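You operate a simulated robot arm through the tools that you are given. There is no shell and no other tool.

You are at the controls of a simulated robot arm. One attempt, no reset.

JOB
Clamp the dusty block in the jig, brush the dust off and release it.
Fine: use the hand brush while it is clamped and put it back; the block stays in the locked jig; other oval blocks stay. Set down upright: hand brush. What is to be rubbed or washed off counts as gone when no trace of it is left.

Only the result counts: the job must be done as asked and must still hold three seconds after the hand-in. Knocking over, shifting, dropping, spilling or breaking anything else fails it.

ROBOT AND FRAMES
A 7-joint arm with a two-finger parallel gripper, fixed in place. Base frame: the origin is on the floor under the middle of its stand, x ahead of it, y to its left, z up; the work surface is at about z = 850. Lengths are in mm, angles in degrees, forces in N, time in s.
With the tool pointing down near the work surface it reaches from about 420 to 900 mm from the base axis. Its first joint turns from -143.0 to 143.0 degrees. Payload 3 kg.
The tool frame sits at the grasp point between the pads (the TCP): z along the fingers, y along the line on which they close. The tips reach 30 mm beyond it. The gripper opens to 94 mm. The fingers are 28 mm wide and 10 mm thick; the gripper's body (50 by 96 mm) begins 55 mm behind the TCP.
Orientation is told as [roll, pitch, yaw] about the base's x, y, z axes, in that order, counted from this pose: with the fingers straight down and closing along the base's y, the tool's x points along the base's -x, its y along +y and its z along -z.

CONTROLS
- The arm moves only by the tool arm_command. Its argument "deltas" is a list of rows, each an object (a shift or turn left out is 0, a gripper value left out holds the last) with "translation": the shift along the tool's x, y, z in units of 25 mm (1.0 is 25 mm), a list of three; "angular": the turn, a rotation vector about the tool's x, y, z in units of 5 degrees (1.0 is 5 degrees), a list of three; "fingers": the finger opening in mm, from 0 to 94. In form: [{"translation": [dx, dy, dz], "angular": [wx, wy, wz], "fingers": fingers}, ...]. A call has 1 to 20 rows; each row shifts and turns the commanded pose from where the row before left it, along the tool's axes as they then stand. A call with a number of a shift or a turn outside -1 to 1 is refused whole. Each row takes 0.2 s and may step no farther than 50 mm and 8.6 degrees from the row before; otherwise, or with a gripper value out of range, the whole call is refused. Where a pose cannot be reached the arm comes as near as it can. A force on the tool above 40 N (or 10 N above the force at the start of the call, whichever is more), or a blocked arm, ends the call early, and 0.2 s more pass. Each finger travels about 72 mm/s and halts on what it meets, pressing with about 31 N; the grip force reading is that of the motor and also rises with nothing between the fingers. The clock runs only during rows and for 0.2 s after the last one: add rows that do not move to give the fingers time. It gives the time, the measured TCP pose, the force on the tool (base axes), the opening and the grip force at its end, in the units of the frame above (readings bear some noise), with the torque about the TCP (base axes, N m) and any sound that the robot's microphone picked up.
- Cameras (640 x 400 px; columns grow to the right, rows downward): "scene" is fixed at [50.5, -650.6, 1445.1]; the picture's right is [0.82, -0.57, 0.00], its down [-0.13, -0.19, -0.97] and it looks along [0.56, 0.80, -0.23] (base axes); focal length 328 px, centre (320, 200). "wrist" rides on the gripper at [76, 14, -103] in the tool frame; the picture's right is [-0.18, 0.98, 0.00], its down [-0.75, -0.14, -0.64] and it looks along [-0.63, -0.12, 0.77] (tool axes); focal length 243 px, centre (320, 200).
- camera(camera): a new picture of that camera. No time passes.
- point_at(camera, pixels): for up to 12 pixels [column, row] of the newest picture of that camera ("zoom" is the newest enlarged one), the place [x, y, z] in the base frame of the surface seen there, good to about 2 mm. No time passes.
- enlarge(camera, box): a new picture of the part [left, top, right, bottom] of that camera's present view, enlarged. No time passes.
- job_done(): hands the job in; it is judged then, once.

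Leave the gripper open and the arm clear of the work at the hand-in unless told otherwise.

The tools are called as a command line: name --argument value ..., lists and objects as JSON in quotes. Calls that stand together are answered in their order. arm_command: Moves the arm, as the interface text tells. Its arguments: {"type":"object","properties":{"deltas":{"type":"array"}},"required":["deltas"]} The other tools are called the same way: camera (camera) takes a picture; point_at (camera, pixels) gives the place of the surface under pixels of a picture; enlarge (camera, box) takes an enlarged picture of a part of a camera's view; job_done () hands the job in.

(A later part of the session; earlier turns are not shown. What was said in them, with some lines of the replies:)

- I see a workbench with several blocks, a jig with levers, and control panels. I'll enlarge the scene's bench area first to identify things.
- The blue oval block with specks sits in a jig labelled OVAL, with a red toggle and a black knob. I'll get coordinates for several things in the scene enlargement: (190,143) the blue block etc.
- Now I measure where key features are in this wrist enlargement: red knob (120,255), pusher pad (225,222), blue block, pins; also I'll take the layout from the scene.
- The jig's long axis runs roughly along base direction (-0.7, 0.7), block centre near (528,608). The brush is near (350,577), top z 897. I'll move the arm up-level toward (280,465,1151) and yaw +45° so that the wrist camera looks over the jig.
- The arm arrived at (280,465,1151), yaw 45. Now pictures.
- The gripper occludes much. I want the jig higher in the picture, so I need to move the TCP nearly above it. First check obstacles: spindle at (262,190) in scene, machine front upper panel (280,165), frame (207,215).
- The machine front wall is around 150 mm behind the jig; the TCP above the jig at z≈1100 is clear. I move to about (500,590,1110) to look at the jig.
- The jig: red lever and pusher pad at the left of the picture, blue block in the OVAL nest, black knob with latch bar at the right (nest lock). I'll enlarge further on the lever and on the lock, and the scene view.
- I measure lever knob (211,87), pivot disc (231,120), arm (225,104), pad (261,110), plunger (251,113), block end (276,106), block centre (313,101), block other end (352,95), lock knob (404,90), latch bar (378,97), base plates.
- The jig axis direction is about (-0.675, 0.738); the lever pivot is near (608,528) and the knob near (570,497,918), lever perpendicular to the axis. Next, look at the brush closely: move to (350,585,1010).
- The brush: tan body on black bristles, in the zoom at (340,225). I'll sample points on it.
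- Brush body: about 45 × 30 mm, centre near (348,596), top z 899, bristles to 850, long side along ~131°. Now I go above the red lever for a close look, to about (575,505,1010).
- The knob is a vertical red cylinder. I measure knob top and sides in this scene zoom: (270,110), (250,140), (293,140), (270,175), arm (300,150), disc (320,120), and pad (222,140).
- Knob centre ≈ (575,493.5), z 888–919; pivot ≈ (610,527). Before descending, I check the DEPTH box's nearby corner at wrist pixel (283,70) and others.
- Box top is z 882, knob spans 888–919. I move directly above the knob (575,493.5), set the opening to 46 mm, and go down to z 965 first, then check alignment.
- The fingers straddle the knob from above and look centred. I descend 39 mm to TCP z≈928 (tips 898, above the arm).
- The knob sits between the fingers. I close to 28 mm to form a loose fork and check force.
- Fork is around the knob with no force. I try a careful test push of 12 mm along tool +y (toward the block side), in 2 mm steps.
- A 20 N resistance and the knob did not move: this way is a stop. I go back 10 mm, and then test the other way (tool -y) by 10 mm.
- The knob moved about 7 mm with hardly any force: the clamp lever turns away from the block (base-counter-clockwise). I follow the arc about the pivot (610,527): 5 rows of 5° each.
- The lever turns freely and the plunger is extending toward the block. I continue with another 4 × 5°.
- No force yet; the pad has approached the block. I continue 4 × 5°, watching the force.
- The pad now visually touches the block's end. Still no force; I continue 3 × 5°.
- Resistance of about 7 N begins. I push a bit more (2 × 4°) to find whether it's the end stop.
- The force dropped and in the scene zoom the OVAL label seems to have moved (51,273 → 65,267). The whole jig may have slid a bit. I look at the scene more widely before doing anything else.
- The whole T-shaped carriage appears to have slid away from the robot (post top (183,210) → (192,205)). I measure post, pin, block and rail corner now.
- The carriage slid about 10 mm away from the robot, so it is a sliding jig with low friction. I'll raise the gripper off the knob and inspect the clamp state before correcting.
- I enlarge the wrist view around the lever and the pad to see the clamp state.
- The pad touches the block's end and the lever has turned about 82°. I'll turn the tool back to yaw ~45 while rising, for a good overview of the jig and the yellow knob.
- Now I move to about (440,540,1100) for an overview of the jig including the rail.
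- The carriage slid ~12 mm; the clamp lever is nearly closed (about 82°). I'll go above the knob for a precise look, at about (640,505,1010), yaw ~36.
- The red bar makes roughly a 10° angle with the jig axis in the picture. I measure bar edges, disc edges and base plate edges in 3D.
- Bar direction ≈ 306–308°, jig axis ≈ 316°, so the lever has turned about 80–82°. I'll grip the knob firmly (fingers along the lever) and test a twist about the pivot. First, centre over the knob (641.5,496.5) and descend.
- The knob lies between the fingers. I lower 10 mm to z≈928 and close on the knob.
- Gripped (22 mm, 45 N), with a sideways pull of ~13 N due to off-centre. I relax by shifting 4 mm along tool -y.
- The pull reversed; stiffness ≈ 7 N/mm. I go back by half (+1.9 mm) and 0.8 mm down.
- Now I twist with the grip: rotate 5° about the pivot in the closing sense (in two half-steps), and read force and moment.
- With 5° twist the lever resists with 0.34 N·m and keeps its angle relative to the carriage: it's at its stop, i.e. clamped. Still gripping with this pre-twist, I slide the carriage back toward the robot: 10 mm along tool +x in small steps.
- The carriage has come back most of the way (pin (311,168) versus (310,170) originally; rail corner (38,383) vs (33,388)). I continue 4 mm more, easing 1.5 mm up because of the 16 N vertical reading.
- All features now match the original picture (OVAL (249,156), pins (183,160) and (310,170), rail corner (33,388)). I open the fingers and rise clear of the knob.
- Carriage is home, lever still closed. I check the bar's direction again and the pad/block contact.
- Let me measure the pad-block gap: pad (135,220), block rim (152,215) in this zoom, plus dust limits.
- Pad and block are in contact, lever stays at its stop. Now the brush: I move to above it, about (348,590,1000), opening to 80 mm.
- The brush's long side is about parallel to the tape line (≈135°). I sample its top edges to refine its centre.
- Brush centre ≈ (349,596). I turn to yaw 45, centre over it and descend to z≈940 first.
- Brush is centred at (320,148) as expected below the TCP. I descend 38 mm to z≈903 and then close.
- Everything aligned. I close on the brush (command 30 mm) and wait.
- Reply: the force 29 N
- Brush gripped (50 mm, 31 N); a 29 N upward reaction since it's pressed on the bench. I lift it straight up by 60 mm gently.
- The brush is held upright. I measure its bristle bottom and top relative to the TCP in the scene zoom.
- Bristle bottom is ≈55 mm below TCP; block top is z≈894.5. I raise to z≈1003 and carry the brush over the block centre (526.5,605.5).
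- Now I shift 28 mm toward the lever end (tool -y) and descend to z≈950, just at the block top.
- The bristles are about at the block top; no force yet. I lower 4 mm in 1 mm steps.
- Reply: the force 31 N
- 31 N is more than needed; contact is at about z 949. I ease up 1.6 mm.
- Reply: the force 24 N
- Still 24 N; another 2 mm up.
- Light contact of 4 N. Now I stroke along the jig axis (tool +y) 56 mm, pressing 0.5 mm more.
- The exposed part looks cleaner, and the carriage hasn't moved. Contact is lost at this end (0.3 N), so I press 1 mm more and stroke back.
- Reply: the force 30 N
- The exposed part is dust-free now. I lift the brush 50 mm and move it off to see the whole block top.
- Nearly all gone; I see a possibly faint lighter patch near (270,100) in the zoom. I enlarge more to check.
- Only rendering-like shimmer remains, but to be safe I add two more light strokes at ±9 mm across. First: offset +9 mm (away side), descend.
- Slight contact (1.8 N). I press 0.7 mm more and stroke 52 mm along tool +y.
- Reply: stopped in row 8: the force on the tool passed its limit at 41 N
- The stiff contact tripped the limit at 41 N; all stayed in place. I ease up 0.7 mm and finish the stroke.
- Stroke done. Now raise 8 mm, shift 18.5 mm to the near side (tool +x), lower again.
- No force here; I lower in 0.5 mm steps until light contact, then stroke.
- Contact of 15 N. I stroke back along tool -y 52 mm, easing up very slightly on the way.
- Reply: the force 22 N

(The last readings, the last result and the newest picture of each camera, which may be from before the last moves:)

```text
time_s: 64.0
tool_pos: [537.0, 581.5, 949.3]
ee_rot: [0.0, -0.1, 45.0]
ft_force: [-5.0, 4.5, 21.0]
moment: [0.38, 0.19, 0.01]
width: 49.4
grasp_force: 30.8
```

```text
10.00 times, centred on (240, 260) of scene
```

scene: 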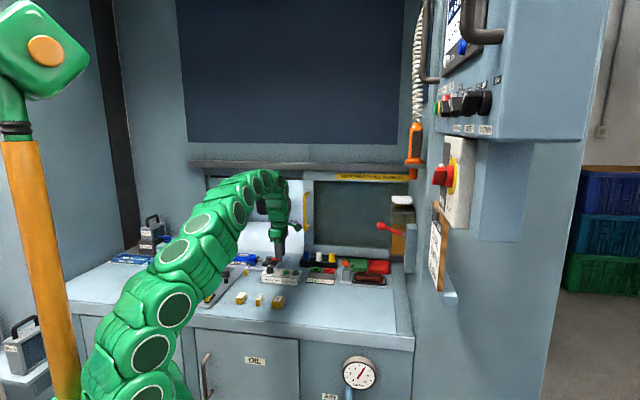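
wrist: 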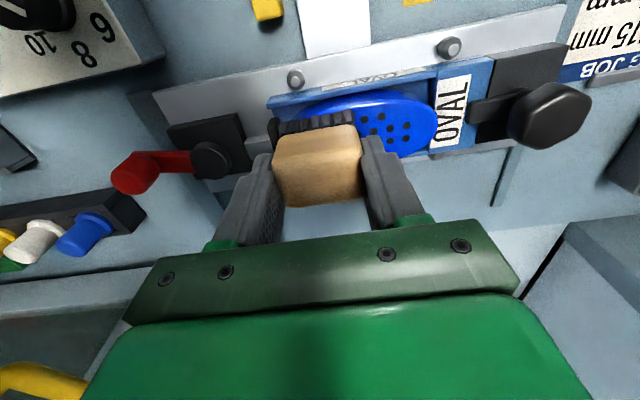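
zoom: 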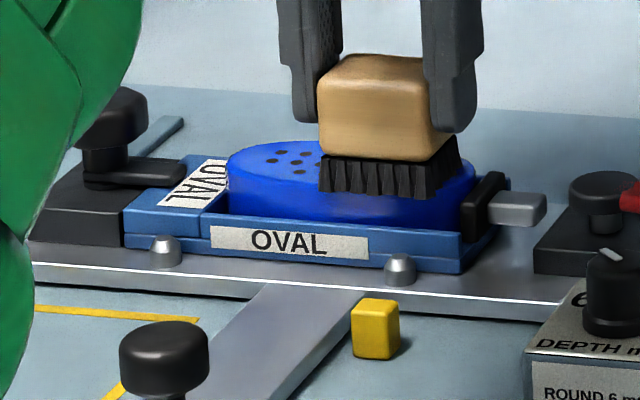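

Strokes finished; carriage unmoved. I lift 50 mm and move off to inspect again.

arm_command --deltas '[{"translation": [0, 0, -0.4]}, {"translation": [0, 0, -0.8]}, {"translation": [0, 0, -0.8]}, {"translation": [-0.7, 0.6, 0]}, {"translation": [-0.7, 0.5, 0]}]'

enlarge --camera "scene" --box '[225, 245, 265, 270]'

enlarge --camera "wrist" --box '[230, 30, 410, 140]'

```text
time_s: 65.2
tool_pos: [543.1, 627.3, 999.7]
ee_rot: [0.0, -0.1, 45.0]
ft_force: [0.2, -0.3, -0.7]
moment: [-0.02, 0.02, 0.0]
width: 49.2
grasp_force: 31.0
```

```text
16.00 times, centred on (245, 258) of scene
```

zoom: 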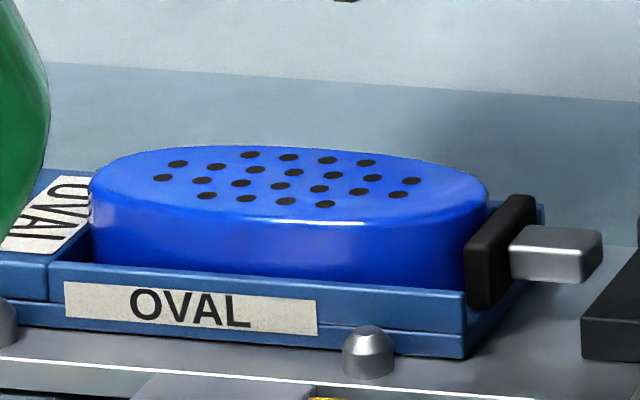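

```text
3.56 times, centred on (320, 85) of wrist
```

zoom: 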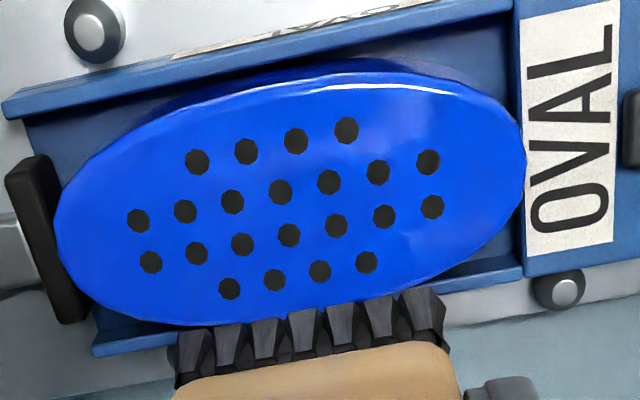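

The block is clean, pad still pressed on it. Now I return the brush: travel to (349.8,594.7,1000), above its original spot.

arm_command --deltas '[{"translation": [0.7985, 0.568, 0]}, {"translation": [0.7985, 0.568, 0]}, {"translation": [0.7985, 0.568, 0]}, {"translation": [0.7985, 0.568, 0]}, {"translation": [0.7985, 0.568, 0]}, {"translation": [0.7985, 0.568, 0]}, {"translation": [0.7985, 0.568, 0]}, {"translation": [0.7985, 0.568, 0]}, {}]'

enlarge --camera "scene" --box '[170, 210, 250, 290]'

```text
time_s: 67.2
tool_pos: [347.4, 593.4, 999.2]
ee_rot: [0.0, -0.1, 45.0]
ft_force: [-1.3, 0.1, -0.9]
moment: [0.01, -0.03, 0.04]
width: 49.3
grasp_force: 31.0
```

```text
5.00 times, centred on (210, 250) of scene
```

zoom: 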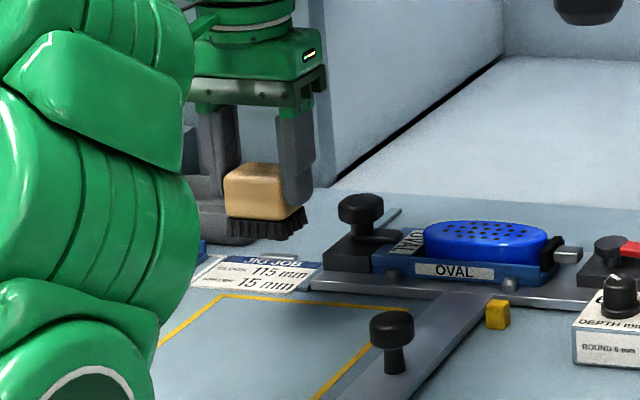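

I correct by (2.4,1.3) mm and descend to z≈915.

arm_command --deltas '[{"translation": [-0.09, -0.03, 0.5]}, {"translation": [0, 0, 0.8]}, {"translation": [0, 0, 0.8]}, {"translation": [0, 0, 0.8]}, {"translation": [0, 0, 0.45]}, {}]'

enlarge --camera "scene" --box '[170, 220, 250, 300]'

```text
time_s: 68.6
tool_pos: [350.3, 595.4, 914.8]
ee_rot: [0.0, 0.0, 45.0]
ft_force: [0.2, 0.2, -0.5]
moment: [0.0, -0.02, 0.02]
width: 49.2
grasp_force: 31.3
```

```text
5.00 times, centred on (210, 260) of scene
```

zoom: 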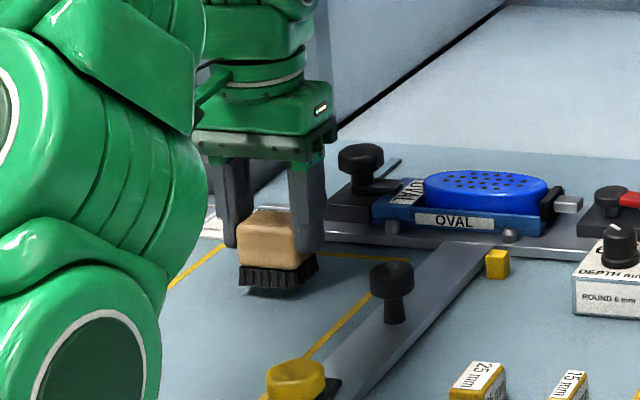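

Position (350.3,595.4) fits. I lower 8 mm then in 1 mm steps until contact.

arm_command --deltas '[{"translation": [0, 0, 0.16]}, {"translation": [0, 0, 0.16]}, {"translation": [0, 0, 0.04]}, {}]'

```text
time_s: 69.6
tool_pos: [351.9, 593.7, 906.3]
ee_rot: [0.0, -0.1, 45.1]
ft_force: [-0.3, -0.1, -1.3]
moment: [0.0, 0.03, 0.0]
width: 49.1
grasp_force: 31.7
```

arm_command --deltas '[{"translation": [0, 0, 0.04]}, {"translation": [0, 0, 0.03]}, {}]'

```text
time_s: 70.4
tool_pos: [351.4, 593.8, 905.5]
ee_rot: [0.0, -0.1, 45.0]
ft_force: [1.1, -1.0, 12.8]
moment: [-0.17, 0.08, -0.02]
width: 49.1
grasp_force: 30.3
```

The brush touches the bench (12.8 N). I open the fingers to 80 mm and check that it stands.

arm_command --deltas '[{"fingers": 60}, {"fingers": 80}, {"fingers": 80}]'

camera --camera "wrist"

enlarge --camera "scene" --box '[170, 220, 250, 300]'

```text
time_s: 71.2
tool_pos: [351.3, 593.4, 905.0]
ee_rot: [0.2, -0.1, 45.0]
ft_force: [-0.3, -0.1, 0.0]
moment: [-0.01, 0.01, 0.02]
width: 80.1
grasp_force: 0.0
```

```text
taken
```

wrist: 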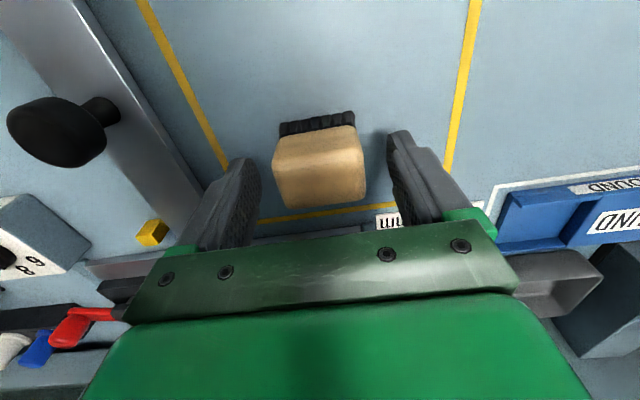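

```text
5.00 times, centred on (210, 260) of scene
```

zoom: 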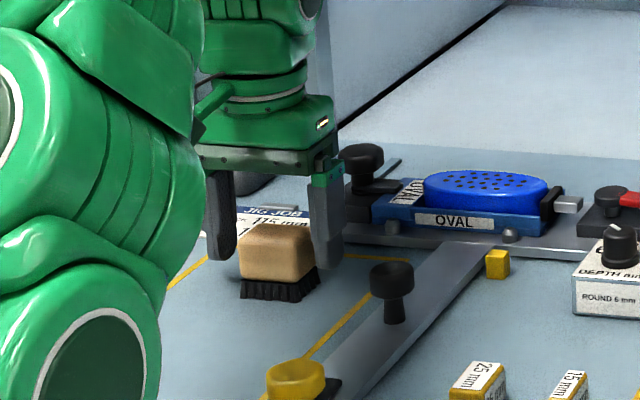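

The brush stands upright in its place. I lift straight up 100 mm, and travel to above the lever knob (634.5,488.3).

arm_command --deltas '[{"translation": [0, 0, -0.6]}, {"translation": [0, 0, -0.8]}, {"translation": [0, 0, -0.8]}, {"translation": [0, 0, -0.9]}, {"translation": [0, 0, -0.9]}, {"translation": [-0.42, -0.915, 0]}, {"translation": [-0.42, -0.915, 0]}, {"translation": [-0.42, -0.915, 0]}, {"translation": [-0.42, -0.915, 0]}, {"translation": [-0.42, -0.915, 0]}, {"translation": [-0.42, -0.915, 0]}, {"translation": [-0.42, -0.915, 0]}, {"translation": [-0.42, -0.915, 0]}, {"translation": [-0.42, -0.915, 0]}, {"translation": [-0.42, -0.915, 0]}, {"translation": [-0.42, -0.915, 0]}, {"translation": [-0.42, -0.915, 0]}]'

enlarge --camera "scene" --box '[180, 225, 310, 310]'

camera --camera "wrist"

```text
time_s: 74.8
tool_pos: [635.1, 489.5, 1004.9]
ee_rot: [0.0, 0.0, 45.0]
ft_force: [-0.1, -0.1, 0.6]
moment: [0.02, 0.02, -0.01]
width: 79.9
grasp_force: 0.1
```

```text
4.71 times, centred on (245, 268) of scene
```

zoom: 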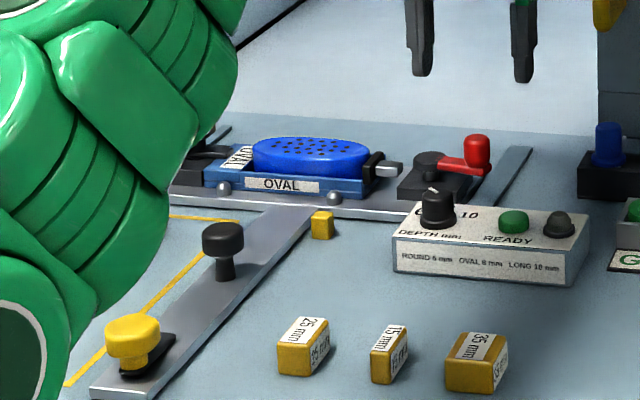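

```text
taken
```

wrist: 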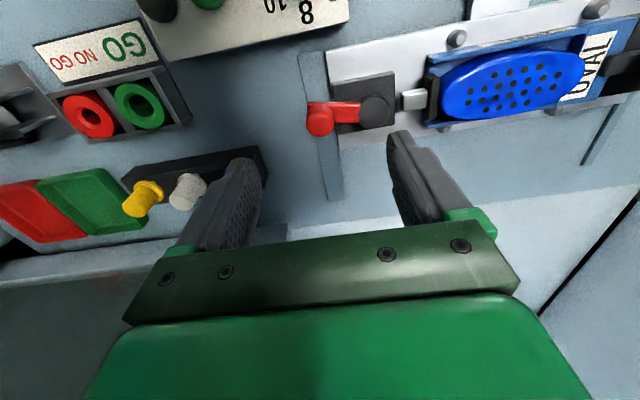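

Lever unchanged. I rotate the tool in place +80° (to yaw 125) and set the opening to 46 mm.

arm_command --deltas '[{"angular": [0, 0, -1], "fingers": 46}, {"angular": [0, 0, -1]}, {"angular": [0, 0, -1]}, {"angular": [0, 0, -1]}, {"angular": [0, 0, -1]}, {"angular": [0, 0, -1]}, {"angular": [0, 0, -1]}, {"angular": [0, 0, -1]}, {"angular": [0, 0, -1]}, {"angular": [0, 0, -1]}, {"angular": [0, 0, -1]}, {"angular": [0, 0, -1]}, {"angular": [0, 0, -1]}, {"angular": [0, 0, -1]}, {"angular": [0, 0, -1]}, {"angular": [0, 0, -1]}]'

camera --camera "wrist"

enlarge --camera "wrist" --box '[240, 50, 400, 190]'

```text
time_s: 78.2
tool_pos: [635.1, 489.0, 1004.1]
ee_rot: [-0.1, 0.1, 125.1]
ft_force: [0.3, -0.3, -0.2]
moment: [-0.02, 0.02, -0.01]
width: 46.2
grasp_force: 0.1
```

```text
taken
```

wrist: 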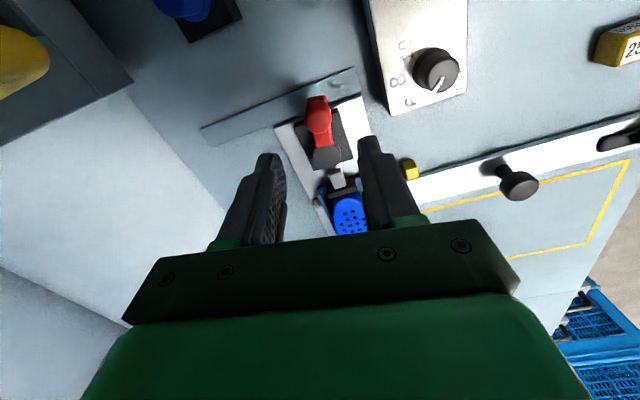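

```text
2.86 times, centred on (320, 120) of wrist
```

zoom: 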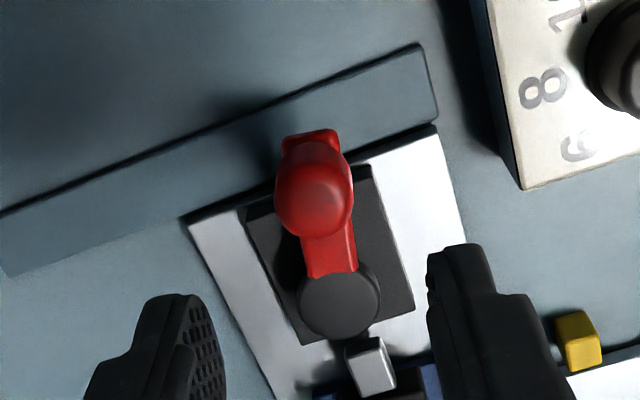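

The knob is centred below the fork. I descend 76 mm to z≈928.

arm_command --deltas '[{"translation": [0, 0, 0.8]}, {"translation": [0, 0, 0.8]}, {"translation": [0, 0, 0.8]}, {"translation": [0, 0, 0.64]}, {}]'

camera --camera "wrist"

enlarge --camera "scene" --box '[235, 230, 305, 280]'

```text
time_s: 79.4
tool_pos: [633.9, 488.7, 927.7]
ee_rot: [-0.1, 0.0, 125.1]
ft_force: [-0.2, 0.1, 0.8]
moment: [0.03, -0.01, -0.01]
width: 45.9
grasp_force: 0.0
```

```text
taken
```

wrist: 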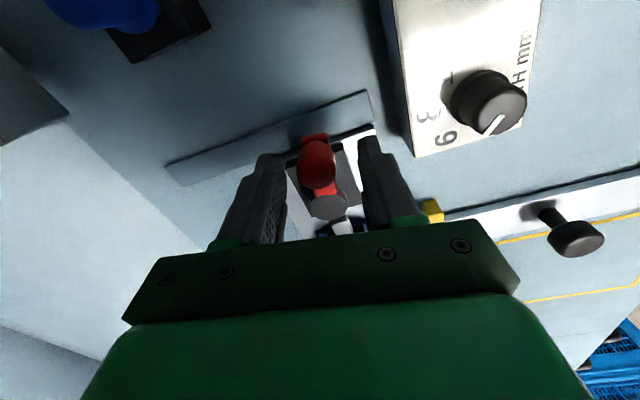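

```text
8.00 times, centred on (270, 255) of scene
```

zoom: 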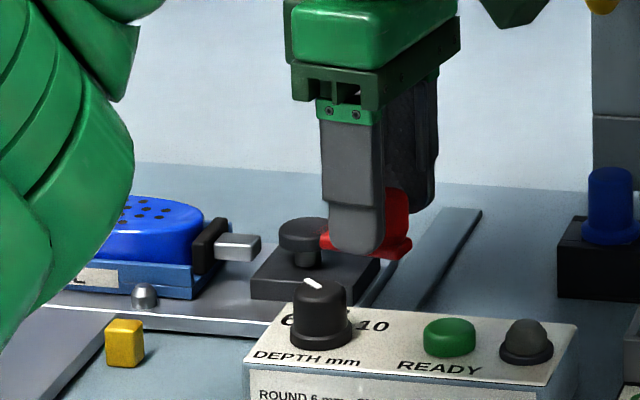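

Fork is straddling the knob. I close to 28 mm and then turn back 4 × 5° about the pivot (opening), watching the force.

arm_command --deltas '[{"fingers": 28}, {"fingers": 28}, {"translation": [-0.008, 0.162, 0], "angular": [0, 0, 1]}, {"translation": [-0.008, 0.162, 0], "angular": [0, 0, 1]}, {"translation": [-0.008, 0.162, 0], "angular": [0, 0, 1]}]'

enlarge --camera "scene" --box '[235, 230, 305, 280]'

```text
time_s: 80.6
tool_pos: [623.9, 485.1, 928.2]
ee_rot: [0.1, 0.0, 109.9]
ft_force: [-0.8, -0.1, 0.1]
moment: [0.0, 0.0, -0.01]
width: 28.2
grasp_force: 0.1
```

```text
8.00 times, centred on (270, 255) of scene
```

zoom: 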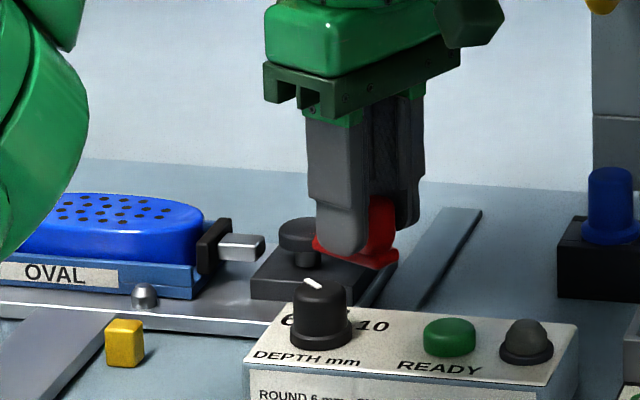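

The lever is turning without force and the carriage stays. Continue 5 × 5°.

arm_command --deltas '[{"translation": [-0.008, 0.162, 0], "angular": [0, 0, 1]}, {"translation": [-0.008, 0.162, 0], "angular": [0, 0, 1]}, {"translation": [-0.008, 0.162, 0], "angular": [0, 0, 1]}, {"translation": [-0.008, 0.162, 0], "angular": [0, 0, 1]}, {"translation": [-0.008, 0.162, 0], "angular": [0, 0, 1]}]'

enlarge --camera "scene" --box '[235, 230, 305, 280]'

camera --camera "wrist"

```text
time_s: 81.8
tool_pos: [604.8, 481.0, 928.5]
ee_rot: [0.0, -0.1, 84.9]
ft_force: [-0.2, -0.2, -0.4]
moment: [0.02, 0.04, -0.02]
width: 28.2
grasp_force: 0.0
```

```text
8.00 times, centred on (270, 255) of scene
```

zoom: 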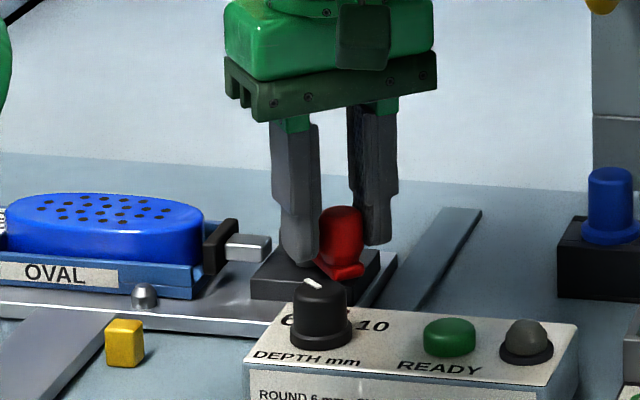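

```text
taken
```

wrist: 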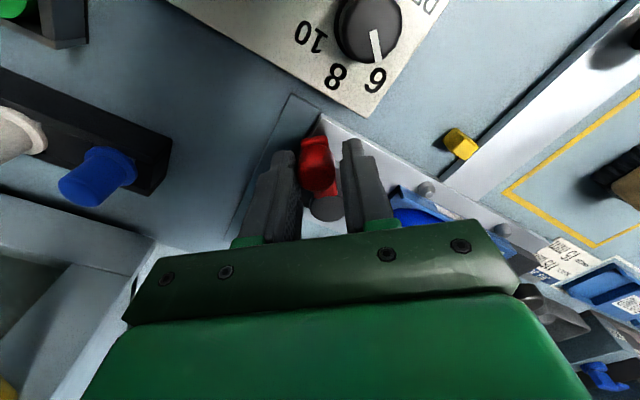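

The lever follows, the pad is retracting. Continue another 5 × 5°.

arm_command --deltas '[{"translation": [-0.008, 0.162, 0], "angular": [0, 0, 1]}, {"translation": [-0.008, 0.162, 0], "angular": [0, 0, 1]}, {"translation": [-0.008, 0.162, 0], "angular": [0, 0, 1]}, {"translation": [-0.008, 0.162, 0], "angular": [0, 0, 1]}, {"translation": [-0.008, 0.162, 0], "angular": [0, 0, 1]}]'

enlarge --camera "scene" --box '[235, 230, 305, 280]'

camera --camera "wrist"

```text
time_s: 83.0
tool_pos: [584.8, 487.5, 928.6]
ee_rot: [-0.1, 0.0, 59.9]
ft_force: [-0.3, 0.6, 0.1]
moment: [0.01, -0.01, 0.01]
width: 28.1
grasp_force: 0.0
```

```text
8.00 times, centred on (270, 255) of scene
```

zoom: 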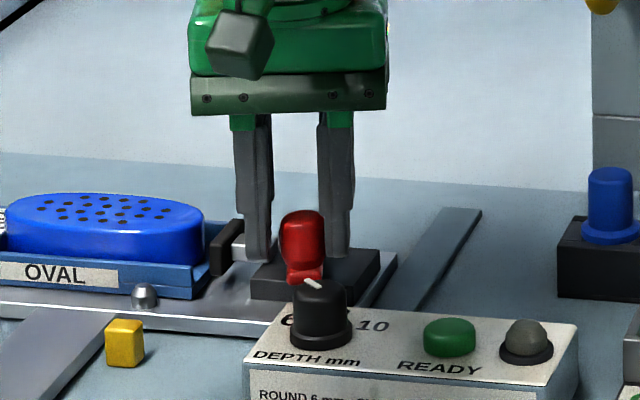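

```text
taken
```

wrist: 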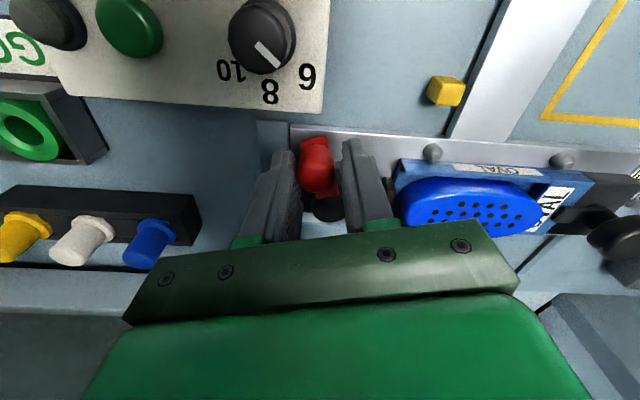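

Almost open. 4 more rows (the last takes up the play); the initial knob position was (255–298) in this zoom.

arm_command --deltas '[{"translation": [-0.008, 0.162, 0], "angular": [0, 0, 1]}, {"translation": [-0.008, 0.162, 0], "angular": [0, 0, 1]}, {"translation": [-0.008, 0.162, 0], "angular": [0, 0, 1]}, {"translation": [0, 0.1, 0]}, {}]'

enlarge --camera "scene" --box '[235, 230, 305, 280]'

```text
time_s: 84.2
tool_pos: [574.8, 495.2, 928.7]
ee_rot: [0.0, 0.0, 44.9]
ft_force: [0.6, -0.7, 0.2]
moment: [0.0, 0.0, -0.01]
width: 28.5
grasp_force: 0.9
```

```text
8.00 times, centred on (270, 255) of scene
```

zoom: 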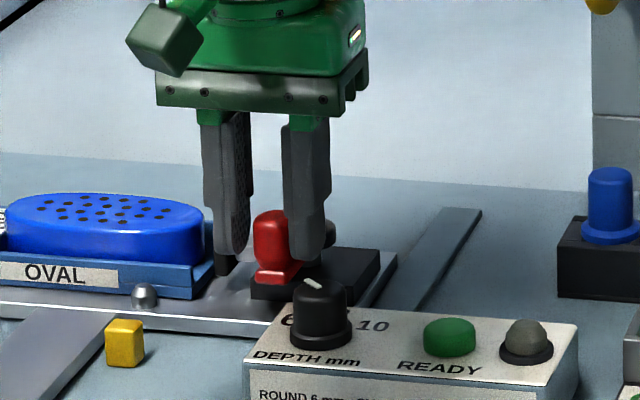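

The knob is back at (253–297), slight contact of ~1 N at the stop. I nudge 2 mm more to make sure it's fully open.

arm_command --deltas '[{"translation": [0, 0.08, 0]}, {}]'

```text
time_s: 84.8
tool_pos: [573.4, 497.4, 928.7]
ee_rot: [0.0, -0.1, 45.0]
ft_force: [4.1, -6.2, -0.3]
moment: [-0.19, -0.05, -0.02]
width: 31.3
grasp_force: 3.3
```

7 N resistance: the lever is at its open stop. I back off 4 mm, open the fork to 46 mm and lift straight up.

arm_command --deltas '[{"translation": [0, -0.16, 0], "fingers": 46}, {"fingers": 46}, {"translation": [0, 0, -0.8]}, {"translation": [0, 0, -0.8]}, {"translation": [0, 0, -0.8]}, {"translation": [0, 0, -0.8]}, {"translation": [0, 0, -0.8]}]'

camera --camera "wrist"

enlarge --camera "scene" --box '[190, 235, 310, 310]'

```text
time_s: 86.4
tool_pos: [575.2, 495.2, 1028.7]
ee_rot: [0.0, -0.1, 44.9]
ft_force: [-0.7, -0.1, -0.3]
moment: [0.02, -0.03, 0.02]
width: 45.9
grasp_force: 0.0
```

```text
taken
```

wrist: 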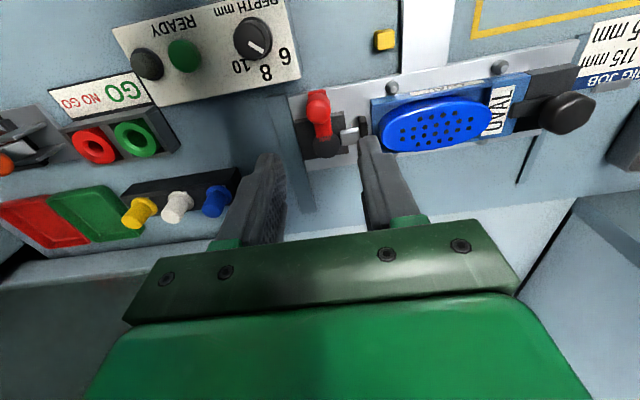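

```text
5.33 times, centred on (250, 272) of scene
```

zoom: 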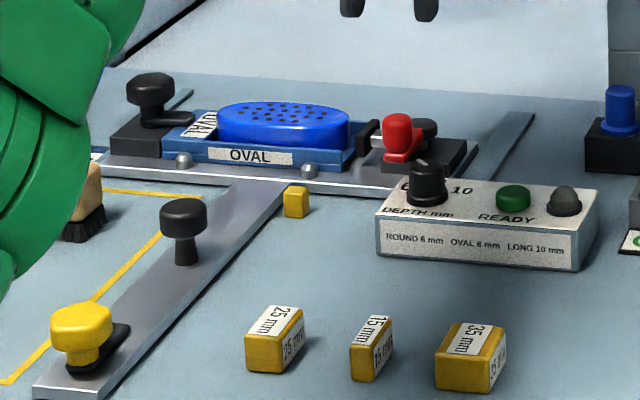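

Everything matches the initial picture: lever open, pad retracted, block clean in its nest, carriage at (33,388)/(310,170). I withdraw the arm to its starting pose with the gripper open.

arm_command --deltas '[{"translation": [0, 0, -1], "fingers": 94}, {"translation": [0, 0, -1]}, {"translation": [0, 0, -1]}, {"translation": [0, 0, -1]}, {"translation": [0, 0, -0.9]}, {"translation": [0.877, -0.356, 0]}, {"translation": [0.877, -0.356, 0]}, {"translation": [0.877, -0.356, 0]}, {"translation": [0.877, -0.356, 0]}, {"translation": [0.877, -0.356, 0]}, {"angular": [0, 0, 1]}, {"angular": [0, 0, 1]}, {"angular": [0, 0, 1]}, {"angular": [0, 0, 1]}, {"angular": [0, 0, 1]}, {"angular": [0, 0, 1]}, {"angular": [0, 0, 1]}, {"angular": [0, 0, 1]}, {"angular": [0, 0, 1]}]'

camera --camera "scene"

enlarge --camera "scene" --box '[180, 240, 290, 310]'

enlarge --camera "wrist" --box '[360, 0, 600, 150]'

```text
time_s: 90.4
tool_pos: [528.5, 387.2, 1152.0]
ee_rot: [0.0, 0.0, -0.1]
ft_force: [0.1, -0.2, -0.3]
moment: [-0.02, 0.0, 0.0]
width: 93.9
grasp_force: 0.0
```

```text
taken
```

scene: 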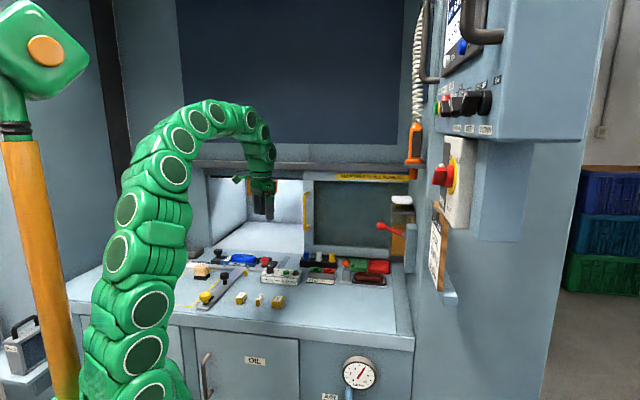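

```text
5.71 times, centred on (235, 275) of scene
```

zoom: 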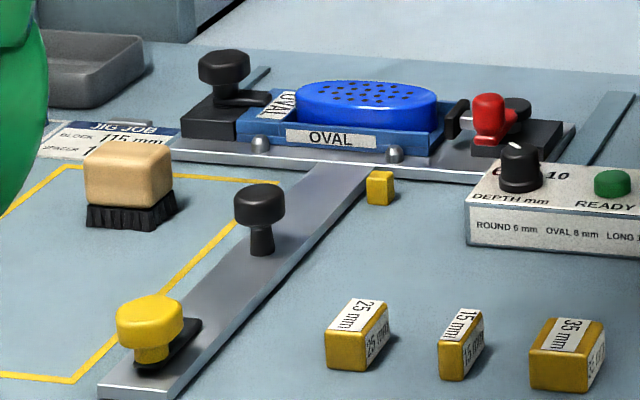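

```text
2.67 times, centred on (480, 75) of wrist
```

zoom: 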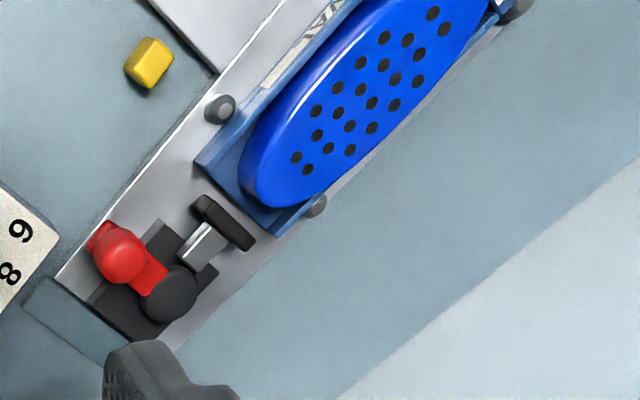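

The final view equals the initial one except for the dust: brush at (84–175,142–231) vs (82–175,142–230), pins, knob and lever identical. One last close look at the block top for traces.

enlarge --camera "wrist" --box '[440, 0, 560, 80]'

enlarge --camera "scene" --box '[225, 245, 265, 270]'

```text
5.00 times, centred on (500, 40) of wrist
```

zoom: 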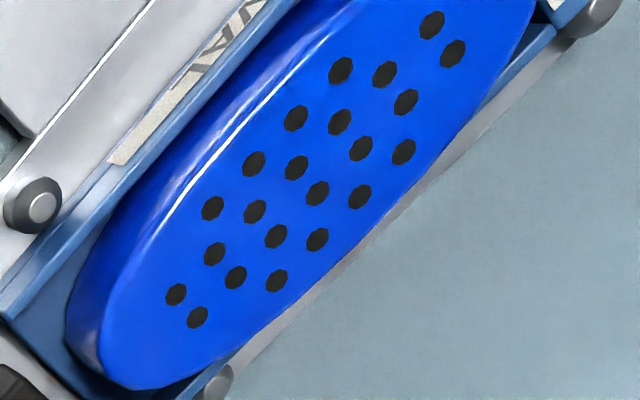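

```text
16.00 times, centred on (245, 258) of scene
```

zoom: 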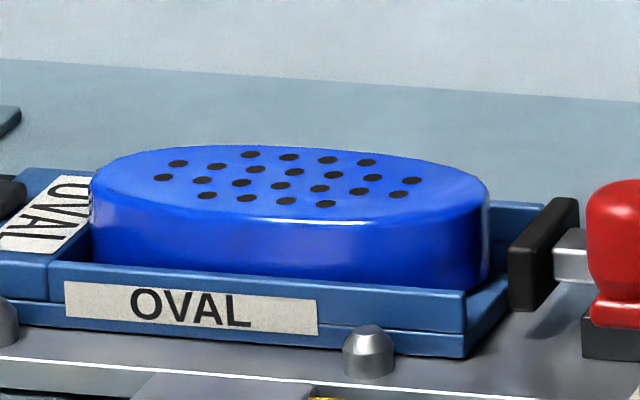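

No trace of dust is visible. The block sits in the locked nest, the clamp is released, the brush stands upright back in its place, and the arm is clear with the gripper open. I hand the job in.

job_done

```text
The job is handed in.
```

I clamped the dusty blue block, brushed it clean, released it and handed the job in. I haven't seen how it was judged.

- **Block:** I see no dust on it from either camera. It is still in its OVAL nest, with the black lock knob still over the nest.
- **Clamp:** the red lever went to its closed stop before brushing and stayed there throughout. It is now back at its open stop.
- **Brush:** it stands upright where it was, within about 2 mm by the camera.
- **Jig slide:** closing the lever pushed the whole sliding jig about 12 mm away from the robot. I pulled it back, and it matches the first picture to about 1 mm.
- **Force stop:** one brushing stroke stopped itself when the force passed 41 N. Nothing moved, and I finished that stroke more lightly.

I did not touch the other oval blocks. The arm is clear of the work with the gripper open.
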